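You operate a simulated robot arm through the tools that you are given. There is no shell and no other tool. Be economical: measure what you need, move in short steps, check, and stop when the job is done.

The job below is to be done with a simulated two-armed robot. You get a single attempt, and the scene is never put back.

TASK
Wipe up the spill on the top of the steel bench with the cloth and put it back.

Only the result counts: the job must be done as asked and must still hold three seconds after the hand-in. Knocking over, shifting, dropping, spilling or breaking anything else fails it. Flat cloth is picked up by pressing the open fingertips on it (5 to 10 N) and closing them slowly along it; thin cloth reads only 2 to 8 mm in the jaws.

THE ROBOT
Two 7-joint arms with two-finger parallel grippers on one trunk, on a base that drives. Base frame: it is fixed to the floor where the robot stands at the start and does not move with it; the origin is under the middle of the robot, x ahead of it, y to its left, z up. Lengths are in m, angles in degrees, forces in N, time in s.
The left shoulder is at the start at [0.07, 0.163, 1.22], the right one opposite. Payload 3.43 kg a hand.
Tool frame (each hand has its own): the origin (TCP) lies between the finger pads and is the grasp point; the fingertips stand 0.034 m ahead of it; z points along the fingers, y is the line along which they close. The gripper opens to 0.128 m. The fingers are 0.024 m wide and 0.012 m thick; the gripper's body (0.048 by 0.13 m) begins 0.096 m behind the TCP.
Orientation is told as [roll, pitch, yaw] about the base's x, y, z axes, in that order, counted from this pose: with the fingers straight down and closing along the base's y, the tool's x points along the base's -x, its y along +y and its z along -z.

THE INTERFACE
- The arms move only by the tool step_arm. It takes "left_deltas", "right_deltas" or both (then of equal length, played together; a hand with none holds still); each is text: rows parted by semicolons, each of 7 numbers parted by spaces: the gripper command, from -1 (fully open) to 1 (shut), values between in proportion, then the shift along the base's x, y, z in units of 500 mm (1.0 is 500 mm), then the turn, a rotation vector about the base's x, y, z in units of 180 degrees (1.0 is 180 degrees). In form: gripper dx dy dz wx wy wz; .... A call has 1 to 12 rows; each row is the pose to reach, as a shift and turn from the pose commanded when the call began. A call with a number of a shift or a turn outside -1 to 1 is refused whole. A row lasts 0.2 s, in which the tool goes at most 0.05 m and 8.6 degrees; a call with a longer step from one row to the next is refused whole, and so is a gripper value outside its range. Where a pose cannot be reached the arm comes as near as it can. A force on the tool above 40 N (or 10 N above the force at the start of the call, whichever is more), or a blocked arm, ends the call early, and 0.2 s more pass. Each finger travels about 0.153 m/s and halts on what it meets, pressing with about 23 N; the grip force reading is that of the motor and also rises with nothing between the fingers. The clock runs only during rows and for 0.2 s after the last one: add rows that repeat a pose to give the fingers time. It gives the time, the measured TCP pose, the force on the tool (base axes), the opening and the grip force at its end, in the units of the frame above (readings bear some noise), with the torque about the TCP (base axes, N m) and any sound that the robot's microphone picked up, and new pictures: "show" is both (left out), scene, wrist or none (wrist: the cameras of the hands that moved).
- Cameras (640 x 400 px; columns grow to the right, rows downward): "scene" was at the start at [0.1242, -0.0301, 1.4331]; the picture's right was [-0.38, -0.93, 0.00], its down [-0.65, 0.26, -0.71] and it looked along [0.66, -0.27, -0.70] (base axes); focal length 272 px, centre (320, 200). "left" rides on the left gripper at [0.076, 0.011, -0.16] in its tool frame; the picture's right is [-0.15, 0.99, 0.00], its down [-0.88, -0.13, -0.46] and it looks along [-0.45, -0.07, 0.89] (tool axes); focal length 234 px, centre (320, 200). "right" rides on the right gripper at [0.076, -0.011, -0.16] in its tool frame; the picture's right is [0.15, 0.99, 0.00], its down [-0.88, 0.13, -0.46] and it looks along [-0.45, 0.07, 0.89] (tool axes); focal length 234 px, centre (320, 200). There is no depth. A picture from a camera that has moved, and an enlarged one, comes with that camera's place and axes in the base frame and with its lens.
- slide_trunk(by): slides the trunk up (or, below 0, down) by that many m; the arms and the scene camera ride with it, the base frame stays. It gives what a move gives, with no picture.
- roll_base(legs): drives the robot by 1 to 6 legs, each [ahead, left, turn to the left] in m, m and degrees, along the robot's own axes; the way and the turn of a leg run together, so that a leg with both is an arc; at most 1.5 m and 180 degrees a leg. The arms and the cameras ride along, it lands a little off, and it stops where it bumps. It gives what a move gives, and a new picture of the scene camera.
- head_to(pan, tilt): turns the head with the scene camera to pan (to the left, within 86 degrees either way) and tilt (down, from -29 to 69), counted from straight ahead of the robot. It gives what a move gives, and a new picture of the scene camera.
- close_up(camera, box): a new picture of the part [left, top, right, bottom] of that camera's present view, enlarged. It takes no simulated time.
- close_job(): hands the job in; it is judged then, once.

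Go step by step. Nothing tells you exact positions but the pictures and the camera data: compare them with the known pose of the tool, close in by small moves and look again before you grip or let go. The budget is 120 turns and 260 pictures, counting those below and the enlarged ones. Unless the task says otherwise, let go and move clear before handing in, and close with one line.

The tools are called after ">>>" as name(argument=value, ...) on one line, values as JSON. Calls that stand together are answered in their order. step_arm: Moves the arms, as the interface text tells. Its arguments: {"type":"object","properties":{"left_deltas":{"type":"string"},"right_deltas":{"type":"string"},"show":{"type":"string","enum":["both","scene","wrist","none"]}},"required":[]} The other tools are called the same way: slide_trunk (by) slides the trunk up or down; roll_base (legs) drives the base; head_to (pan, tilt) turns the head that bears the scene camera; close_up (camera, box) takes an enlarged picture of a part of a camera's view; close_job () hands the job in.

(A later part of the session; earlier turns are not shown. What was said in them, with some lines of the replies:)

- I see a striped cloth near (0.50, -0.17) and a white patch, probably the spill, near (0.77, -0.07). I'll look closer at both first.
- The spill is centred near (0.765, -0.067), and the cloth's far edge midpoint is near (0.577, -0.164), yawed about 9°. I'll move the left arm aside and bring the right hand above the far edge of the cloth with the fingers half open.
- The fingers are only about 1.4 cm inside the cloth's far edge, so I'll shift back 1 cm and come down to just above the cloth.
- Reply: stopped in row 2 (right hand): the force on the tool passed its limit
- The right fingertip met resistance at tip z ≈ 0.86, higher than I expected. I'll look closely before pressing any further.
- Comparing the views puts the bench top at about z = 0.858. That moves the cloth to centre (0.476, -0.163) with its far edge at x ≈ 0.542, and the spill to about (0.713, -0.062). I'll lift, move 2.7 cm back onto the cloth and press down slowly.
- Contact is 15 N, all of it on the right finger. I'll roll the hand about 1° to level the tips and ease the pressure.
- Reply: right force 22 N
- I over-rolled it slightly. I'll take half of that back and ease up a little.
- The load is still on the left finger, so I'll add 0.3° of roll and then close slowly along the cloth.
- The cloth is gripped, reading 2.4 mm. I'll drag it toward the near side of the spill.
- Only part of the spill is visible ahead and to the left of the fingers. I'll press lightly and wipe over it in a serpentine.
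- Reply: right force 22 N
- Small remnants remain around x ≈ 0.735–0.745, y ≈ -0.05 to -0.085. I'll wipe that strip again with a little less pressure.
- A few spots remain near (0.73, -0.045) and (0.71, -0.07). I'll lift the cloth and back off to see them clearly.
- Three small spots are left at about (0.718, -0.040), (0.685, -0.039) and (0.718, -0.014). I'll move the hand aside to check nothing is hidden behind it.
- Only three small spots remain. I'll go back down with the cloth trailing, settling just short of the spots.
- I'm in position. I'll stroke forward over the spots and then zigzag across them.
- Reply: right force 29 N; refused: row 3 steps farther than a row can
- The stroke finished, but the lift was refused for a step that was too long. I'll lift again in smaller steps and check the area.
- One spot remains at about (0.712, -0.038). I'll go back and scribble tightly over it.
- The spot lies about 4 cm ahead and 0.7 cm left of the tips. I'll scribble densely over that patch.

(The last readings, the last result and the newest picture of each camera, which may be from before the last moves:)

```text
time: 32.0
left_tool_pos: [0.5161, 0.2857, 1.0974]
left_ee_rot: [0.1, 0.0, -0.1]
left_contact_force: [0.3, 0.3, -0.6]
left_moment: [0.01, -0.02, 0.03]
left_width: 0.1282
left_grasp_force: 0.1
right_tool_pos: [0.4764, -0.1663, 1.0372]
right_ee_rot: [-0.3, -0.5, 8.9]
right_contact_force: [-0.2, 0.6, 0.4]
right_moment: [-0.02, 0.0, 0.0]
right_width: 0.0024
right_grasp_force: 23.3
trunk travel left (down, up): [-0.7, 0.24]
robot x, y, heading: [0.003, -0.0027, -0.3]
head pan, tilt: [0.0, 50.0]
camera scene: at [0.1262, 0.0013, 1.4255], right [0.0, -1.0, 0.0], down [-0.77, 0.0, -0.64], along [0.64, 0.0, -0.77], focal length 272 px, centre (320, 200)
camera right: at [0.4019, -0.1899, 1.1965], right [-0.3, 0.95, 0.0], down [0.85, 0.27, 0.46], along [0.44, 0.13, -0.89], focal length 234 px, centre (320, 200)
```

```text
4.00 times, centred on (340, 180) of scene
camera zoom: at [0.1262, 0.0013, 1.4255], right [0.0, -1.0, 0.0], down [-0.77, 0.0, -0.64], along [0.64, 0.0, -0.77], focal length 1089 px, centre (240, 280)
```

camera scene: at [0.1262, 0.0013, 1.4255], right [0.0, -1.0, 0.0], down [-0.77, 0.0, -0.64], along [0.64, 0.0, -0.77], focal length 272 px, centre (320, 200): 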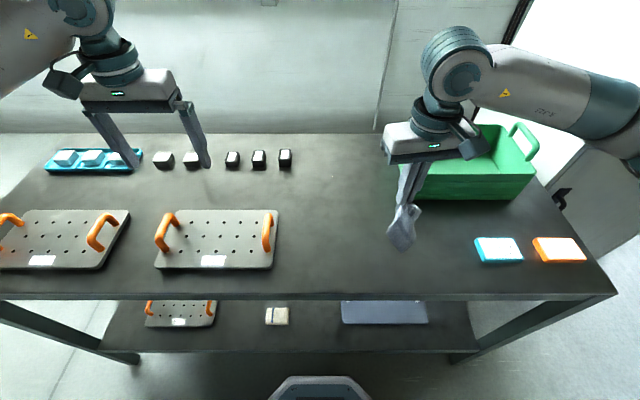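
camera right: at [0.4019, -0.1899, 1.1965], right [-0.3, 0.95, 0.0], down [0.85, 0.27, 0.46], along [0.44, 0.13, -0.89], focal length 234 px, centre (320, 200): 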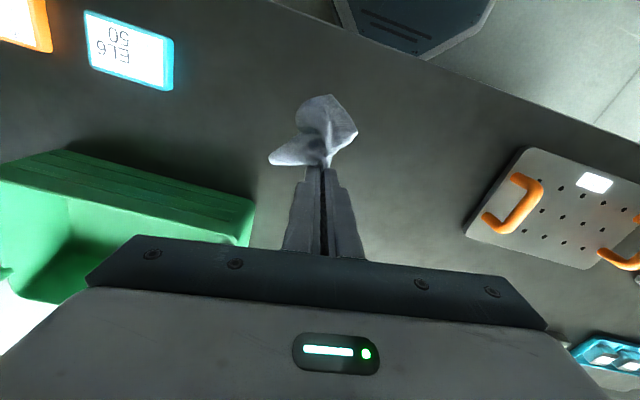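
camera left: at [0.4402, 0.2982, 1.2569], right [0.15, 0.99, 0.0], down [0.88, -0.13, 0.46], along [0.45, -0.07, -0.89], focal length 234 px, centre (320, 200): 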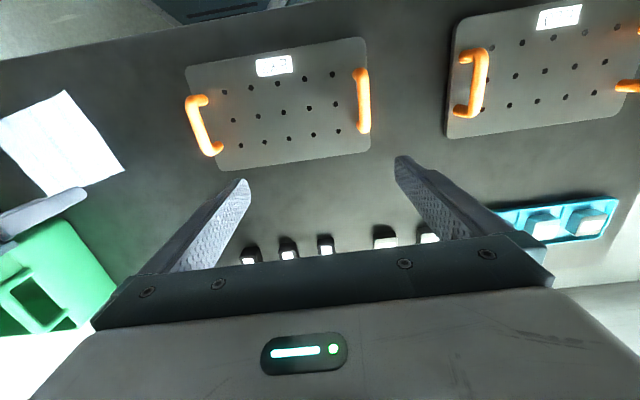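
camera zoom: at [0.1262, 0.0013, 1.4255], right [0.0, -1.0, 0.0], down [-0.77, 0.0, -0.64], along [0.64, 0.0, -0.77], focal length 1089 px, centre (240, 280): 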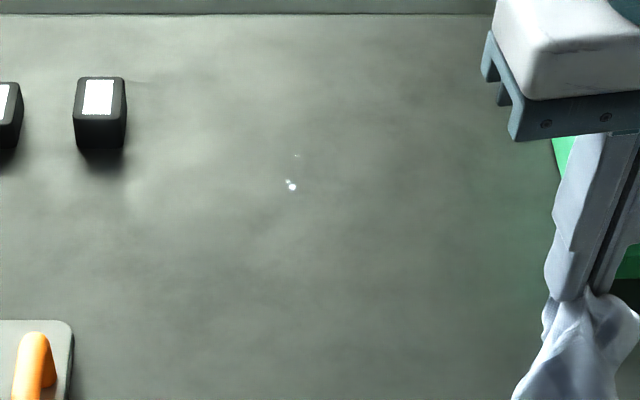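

Only tiny specks remain at about (0.69, -0.037) and (0.72, -0.040). I'll make one more pass with slightly more pressure.

>>> step_arm(right_deltas="1 0.06 0.05 -0.02 0 0 0;1 0.12 0.1 -0.04 0 0 0;1 0.18 0.14 -0.09 0 0 0;1 0.23 0.18 -0.14 0 0 0;1 0.29 0.22 -0.19 0 0 0;1 0.33 0.243 -0.24 0 0 0;1 0.36 0.243 -0.27 0 0 0;1 0.367 0.243 -0.281 0 0 0", show="none")

>>> step_arm(right_deltas="1 0.02 -0.02 0 0 0 0;1 0.03 0.04 0 0 0 0;1 0.04 -0.02 0 0 0 0;1 0.05 0.04 0 0 0 0;1 0.06 -0.02 0 0 0 0;1 0.07 0.04 0 0 0 0;1 0.08 -0.02 0 0 0 0;1 0.09 0.04 0 0 0 0;1 0.1 -0.02 -0.001 0 0 0;1 0.11 0.04 -0.001 0 0 0;1 0.12 -0.02 -0.001 0 0 0;1 0.13 0.04 -0.001 0 0 0", show="none")

>>> step_arm(right_deltas="1 0.01 -0.06 -0.001 0 0 0;1 0.03 0 -0.001 0 0 0;1 0.04 -0.06 -0.001 0 0 0;1 0.05 0 -0.001 0 0 0;1 0.02 -0.03 0 0 0 0;1 -0.03 -0.03 0 0 0 0;1 -0.05 -0.05 0 0 0 0;1 -0.05 0 0 0 0 0", show="none")

>>> step_arm(right_deltas="1 -0.02 -0.01 0.07 0 0 0;1 -0.05 -0.03 0.15 0 0 0;1 -0.1 -0.05 0.22 0 0 0;1 -0.16 -0.08 0.28 0 0 0;1 -0.24 -0.12 0.28 0 0 0;1 -0.32 -0.16 0.28 0 0 0;1 -0.4 -0.2 0.28 0 0 0;1 -0.46 -0.24 0.28 0 0 0;1 -0.46 -0.24 0.28 0 0 0")

>>> close_up(camera="scene", box=[280, 130, 400, 230])

```text
time: 33.9
left_tool_pos: [0.5144, 0.2863, 1.0989]
left_ee_rot: [0.0, -0.1, -0.1]
left_contact_force: [0.0, 0.1, -0.5]
left_moment: [0.03, -0.03, -0.02]
left_width: 0.1283
left_grasp_force: 0.0
right_tool_pos: [0.66, -0.0468, 0.8963]
right_ee_rot: [-0.3, -0.6, 8.9]
right_contact_force: [-0.3, -0.5, 5.9]
right_moment: [-0.07, 0.05, -0.01]
right_width: 0.0024
right_grasp_force: 23.0
trunk travel left (down, up): [-0.7, 0.24]
robot x, y, heading: [-0.001, 0.0014, 0.0]
head pan, tilt: [0.0, 50.0]
```

```text
time: 36.5
left_tool_pos: [0.5116, 0.2833, 1.0998]
left_ee_rot: [0.0, -0.1, -0.1]
left_contact_force: [-0.4, -0.5, 0.5]
left_moment: [-0.04, 0.01, 0.02]
left_width: 0.1281
left_grasp_force: 0.0
right_tool_pos: [0.7191, -0.0294, 0.8953]
right_ee_rot: [-0.3, -0.7, 8.7]
right_contact_force: [-2.6, -11.5, 36.3]
right_moment: [-0.5, 0.14, 0.0]
right_width: 0.0024
right_grasp_force: 23.2
trunk travel left (down, up): [-0.7, 0.24]
robot x, y, heading: [0.0001, 0.0036, 0.2]
head pan, tilt: [0.0, 50.0]
```

```text
time: 38.2
left_tool_pos: [0.5138, 0.2859, 1.0992]
left_ee_rot: [-0.1, -0.1, -0.1]
left_contact_force: [1.1, -0.4, 0.5]
left_moment: [0.01, 0.02, -0.02]
left_width: 0.1281
left_grasp_force: 0.1
right_tool_pos: [0.6958, -0.0278, 0.8963]
right_ee_rot: [-0.3, -0.6, 8.8]
right_contact_force: [-0.9, -9.3, 25.9]
right_moment: [-0.37, -0.02, 0.0]
right_width: 0.0025
right_grasp_force: 22.6
trunk travel left (down, up): [-0.7, 0.24]
robot x, y, heading: [0.0005, -0.0017, -0.0]
head pan, tilt: [0.0, 50.0]
```

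```text
time: 40.2
left_tool_pos: [0.5153, 0.286, 1.0968]
left_ee_rot: [0.1, -0.1, 0.0]
left_contact_force: [0.4, -1.0, 0.4]
left_moment: [0.0, -0.03, -0.01]
left_width: 0.1279
left_grasp_force: 0.0
right_tool_pos: [0.4695, -0.1493, 1.0348]
right_ee_rot: [-0.3, -0.5, 8.8]
right_contact_force: [0.4, -0.2, -0.1]
right_moment: [-0.01, 0.03, -0.01]
right_width: 0.0024
right_grasp_force: 23.1
trunk travel left (down, up): [-0.7, 0.24]
robot x, y, heading: [-0.0001, -0.0029, -0.2]
head pan, tilt: [0.0, 50.0]
camera scene: at [0.1262, 0.0014, 1.4255], right [0.0, -1.0, 0.0], down [-0.77, 0.0, -0.64], along [0.64, 0.0, -0.77], focal length 272 px, centre (320, 200)
camera right: at [0.3949, -0.172, 1.1939], right [-0.3, 0.95, 0.0], down [0.85, 0.27, 0.46], along [0.44, 0.13, -0.89], focal length 234 px, centre (320, 200)
```

scene: 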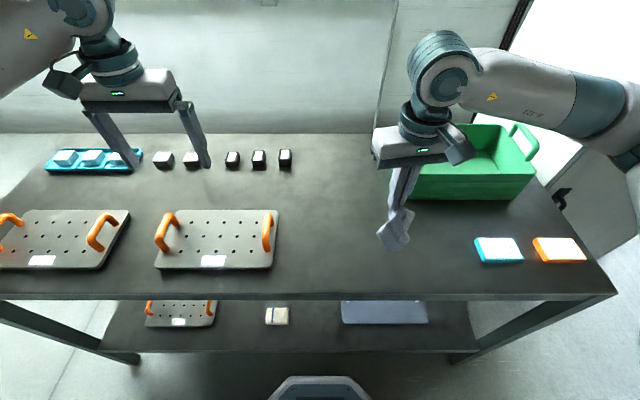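
right: 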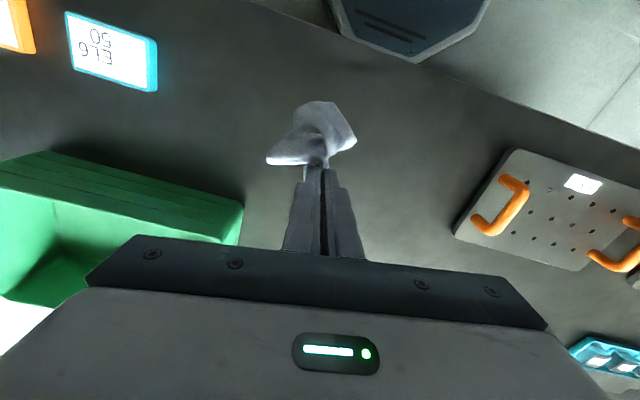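

```text
4.00 times, centred on (340, 180) of scene
camera zoom: at [0.1262, 0.0014, 1.4255], right [0.0, -1.0, 0.0], down [-0.77, 0.0, -0.64], along [0.64, 0.0, -0.77], focal length 1089 px, centre (240, 280)
```

zoom: 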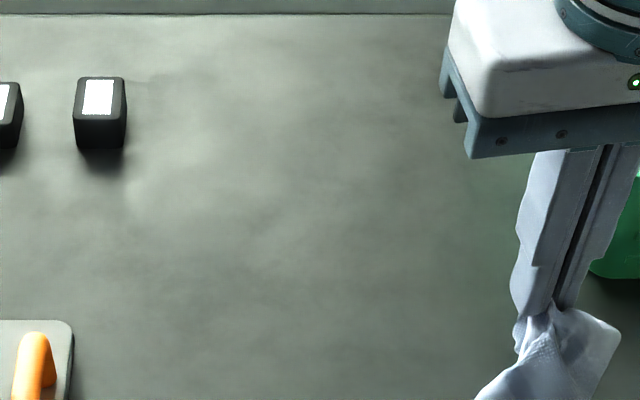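

The spill is gone. To put the cloth back, I'll go behind its original place, lower until it drapes, then drag it forward so it lies flat where it was.

>>> step_arm(right_deltas="1 -0.07 -0.025 -0.03 0 0 0;1 -0.15 -0.05 -0.06 0 0 0;1 -0.16 -0.05 -0.12 0 0 0;1 -0.16 -0.05 -0.18 0 0 0;1 -0.13 -0.046 -0.23 0 0 0;1 -0.09 -0.04 -0.262 0 0 0;1 -0.05 -0.034 -0.27 0 0 0;1 0 -0.027 -0.272 0 0 0;1 0.05 -0.021 -0.272 0 0 0;1 0.1 -0.015 -0.272 0 0 0;1 0.1 -0.015 -0.272 0 0 0")

>>> close_up(camera="scene", box=[320, 180, 460, 290])

```text
time: 42.6
left_tool_pos: [0.5166, 0.2849, 1.0985]
left_ee_rot: [-0.1, 0.0, -0.1]
left_contact_force: [0.2, -0.7, 0.1]
left_moment: [0.02, 0.0, 0.01]
left_width: 0.1281
left_grasp_force: 0.0
right_tool_pos: [0.5167, -0.1535, 0.8976]
right_ee_rot: [-0.1, -0.6, 8.9]
right_contact_force: [-1.1, -0.3, -0.1]
right_moment: [-0.05, 0.0, 0.0]
right_width: 0.0025
right_grasp_force: 22.9
trunk travel left (down, up): [-0.7, 0.24]
robot x, y, heading: [0.0006, -0.0006, 0.1]
head pan, tilt: [0.0, 50.0]
camera scene: at [0.1252, 0.0003, 1.4256], right [0.0, -1.0, 0.0], down [-0.77, 0.0, -0.64], along [0.64, 0.0, -0.77], focal length 272 px, centre (320, 200)
camera right: at [0.4432, -0.1763, 1.058], right [-0.3, 0.95, 0.0], down [0.84, 0.27, 0.46], along [0.44, 0.14, -0.89], focal length 234 px, centre (320, 200)
```

scene: 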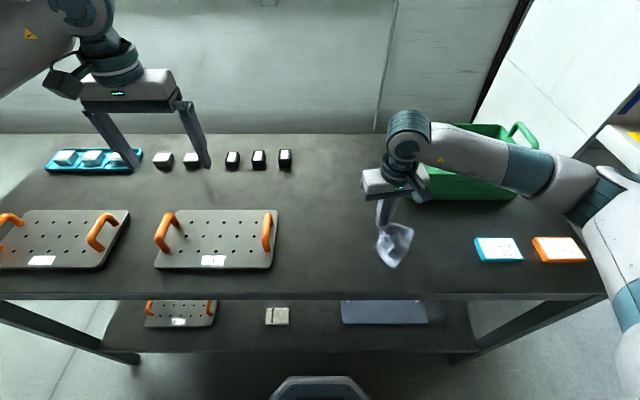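
right: 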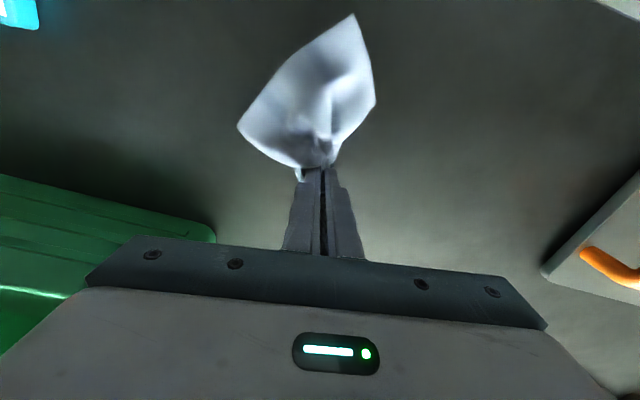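

```text
3.64 times, centred on (390, 235) of scene
camera zoom: at [0.1252, 0.0003, 1.4256], right [0.0, -1.0, 0.0], down [-0.77, 0.0, -0.64], along [0.64, 0.0, -0.77], focal length 990 px, centre (66, 73)
```

zoom: 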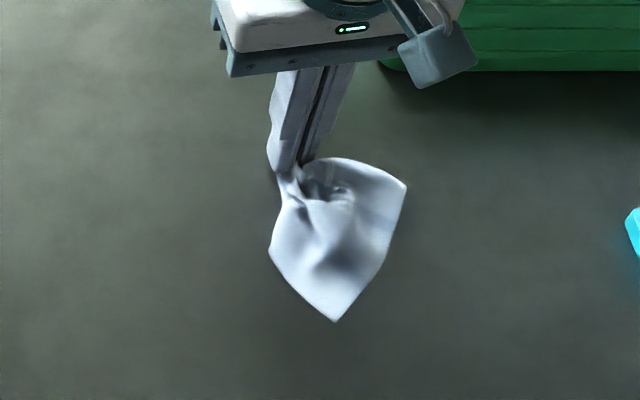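

The cloth is close to its original spot but partly bunched. I'll press lightly and open slowly so the fingers spread the gathered part, then lift clear.

>>> step_arm(right_deltas="1 0.01 0.004 -0.003 0 0 0;0.9 0.01 0.004 -0.004 0 0 0;0.8 0.01 0.004 -0.004 0 0 0;0.7 0.01 0.004 -0.004 0 0 0;0.55 0.01 0.004 -0.004 0 0 0;0.4 0.01 0.004 -0.004 0 0 0;0.25 0.01 0.004 -0.004 0 0 0;0.1 0.01 0.004 -0.004 0 0 0;0.1 0.01 0.004 0.01 0 0 0;0.1 0.01 0.004 0.06 0 0 0;0.1 0.01 0.004 0.14 0 0 0;0.1 0.01 0.004 0.2 0 0 0")

>>> close_up(camera="scene", box=[320, 180, 460, 290])

```text
time: 45.2
left_tool_pos: [0.5154, 0.2861, 1.0979]
left_ee_rot: [0.0, 0.0, 0.0]
left_contact_force: [-0.1, -0.7, -0.1]
left_moment: [0.02, -0.01, -0.01]
left_width: 0.128
left_grasp_force: 0.0
right_tool_pos: [0.5194, -0.1507, 0.9965]
right_ee_rot: [-0.2, -0.5, 9.0]
right_contact_force: [-0.2, 0.4, 0.9]
right_moment: [-0.02, 0.02, 0.02]
right_width: 0.0574
right_grasp_force: 0.1
trunk travel left (down, up): [-0.7, 0.24]
robot x, y, heading: [-0.0009, 0.0003, -0.0]
head pan, tilt: [0.0, 50.0]
camera scene: at [0.1252, 0.0008, 1.4255], right [0.0, -1.0, 0.0], down [-0.77, 0.0, -0.64], along [0.64, 0.0, -0.77], focal length 272 px, centre (320, 200)
camera right: at [0.4449, -0.1734, 1.156], right [-0.3, 0.95, 0.0], down [0.85, 0.27, 0.46], along [0.44, 0.14, -0.89], focal length 234 px, centre (320, 200)
```

scene: 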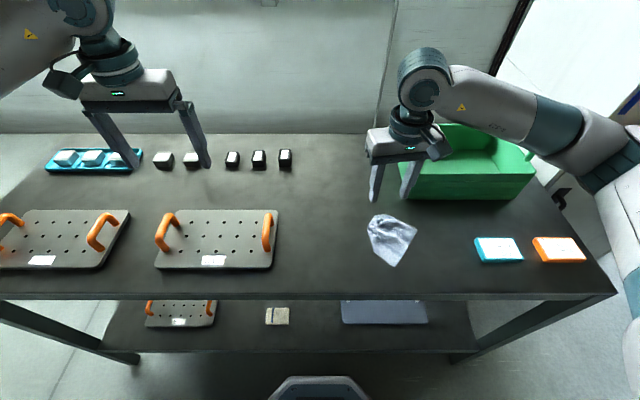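
right: 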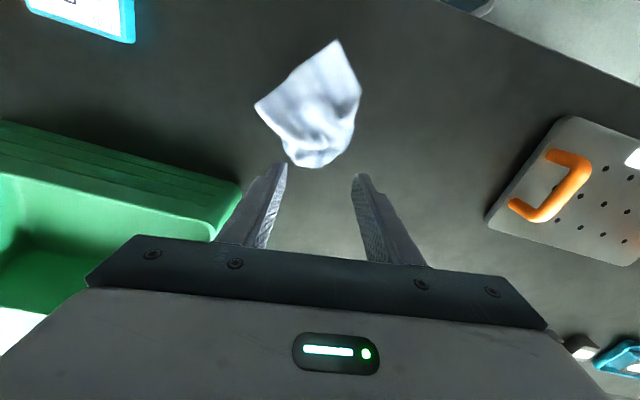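

```text
3.64 times, centred on (390, 235) of scene
camera zoom: at [0.1252, 0.0008, 1.4255], right [0.0, -1.0, 0.0], down [-0.77, 0.0, -0.64], along [0.64, 0.0, -0.77], focal length 990 px, centre (66, 73)
```

zoom: 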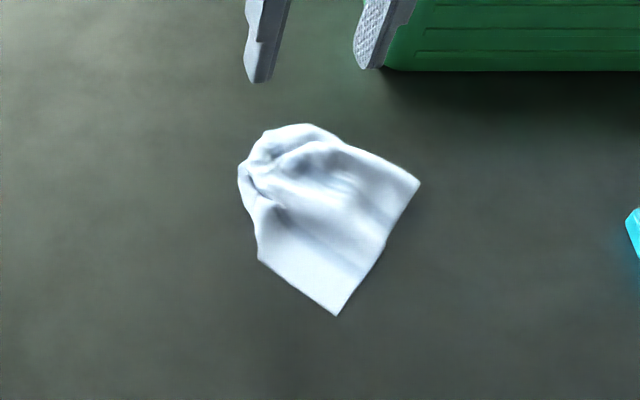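

The cloth is released and lies within about 1 cm of its original centre. I'll raise the hand clear and do a last check of the bench.

>>> step_arm(right_deltas="0.1 0 0 0.08 0 0 0;0.1 0 0 0.16 0 0 0;0.1 0 0 0.24 0 0 0;0 0 -0.08 0.3 0 0 0;0 0 -0.16 0.3 0 0 0;0 0 -0.24 0.3 0 0 0;0 0 -0.32 0.3 0 0 0;0 0 -0.32 0.3 0 0 0")

>>> close_up(camera="scene", box=[280, 130, 440, 280])

```text
time: 47.0
left_tool_pos: [0.5167, 0.2871, 1.0972]
left_ee_rot: [-0.1, 0.0, 0.1]
left_contact_force: [0.2, 0.4, 0.8]
left_moment: [0.01, 0.01, 0.0]
left_width: 0.1279
left_grasp_force: 0.0
right_tool_pos: [0.5262, -0.3103, 1.1451]
right_ee_rot: [-0.2, -0.4, 9.0]
right_contact_force: [0.1, 0.7, -1.3]
right_moment: [-0.02, -0.01, 0.0]
right_width: 0.0639
right_grasp_force: 0.1
trunk travel left (down, up): [-0.7, 0.24]
robot x, y, heading: [-0.0008, 0.0004, -0.0]
head pan, tilt: [0.0, 50.0]
camera scene: at [0.1263, 0.0018, 1.4255], right [0.0, -1.0, 0.0], down [-0.77, 0.0, -0.64], along [0.64, 0.0, -0.77], focal length 272 px, centre (320, 200)
camera right: at [0.4512, -0.3327, 1.3051], right [-0.3, 0.95, 0.0], down [0.85, 0.27, 0.46], along [0.44, 0.13, -0.89], focal length 234 px, centre (320, 200)
```

scene: 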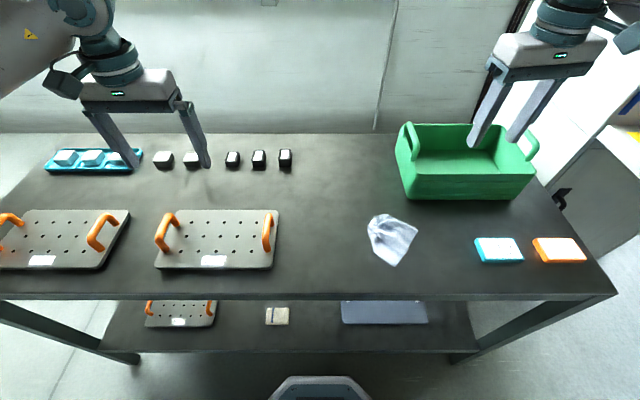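
right: 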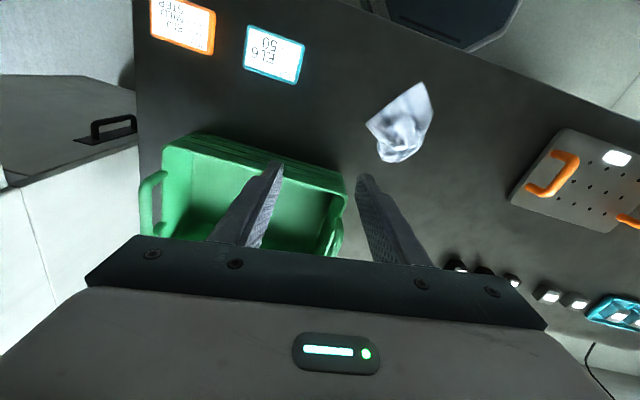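

```text
2.67 times, centred on (360, 205) of scene
camera zoom: at [0.1263, 0.0018, 1.4255], right [0.0, -1.0, 0.0], down [-0.77, 0.0, -0.64], along [0.64, 0.0, -0.77], focal length 726 px, centre (213, 187)
```

zoom: 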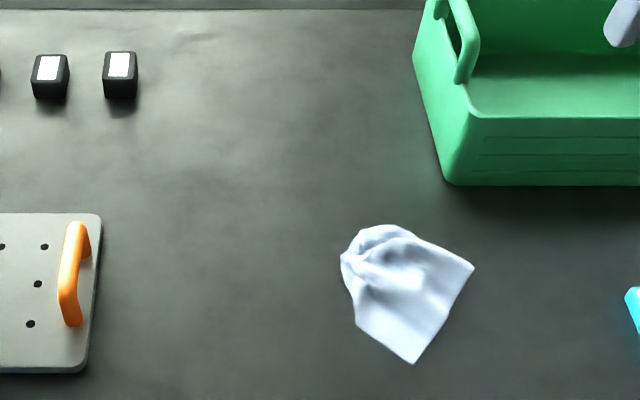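

The bench shows no trace of the spill, the cloth is back at its place, nothing else has moved and both hands are clear. I'm handing in.

>>> close_job()

```text
The job is handed in.
```

I wiped up the spill and put the cloth back within about 1 cm of where it started. It's lying somewhat crumpled rather than flat as it was, and nothing else on the bench looks moved.
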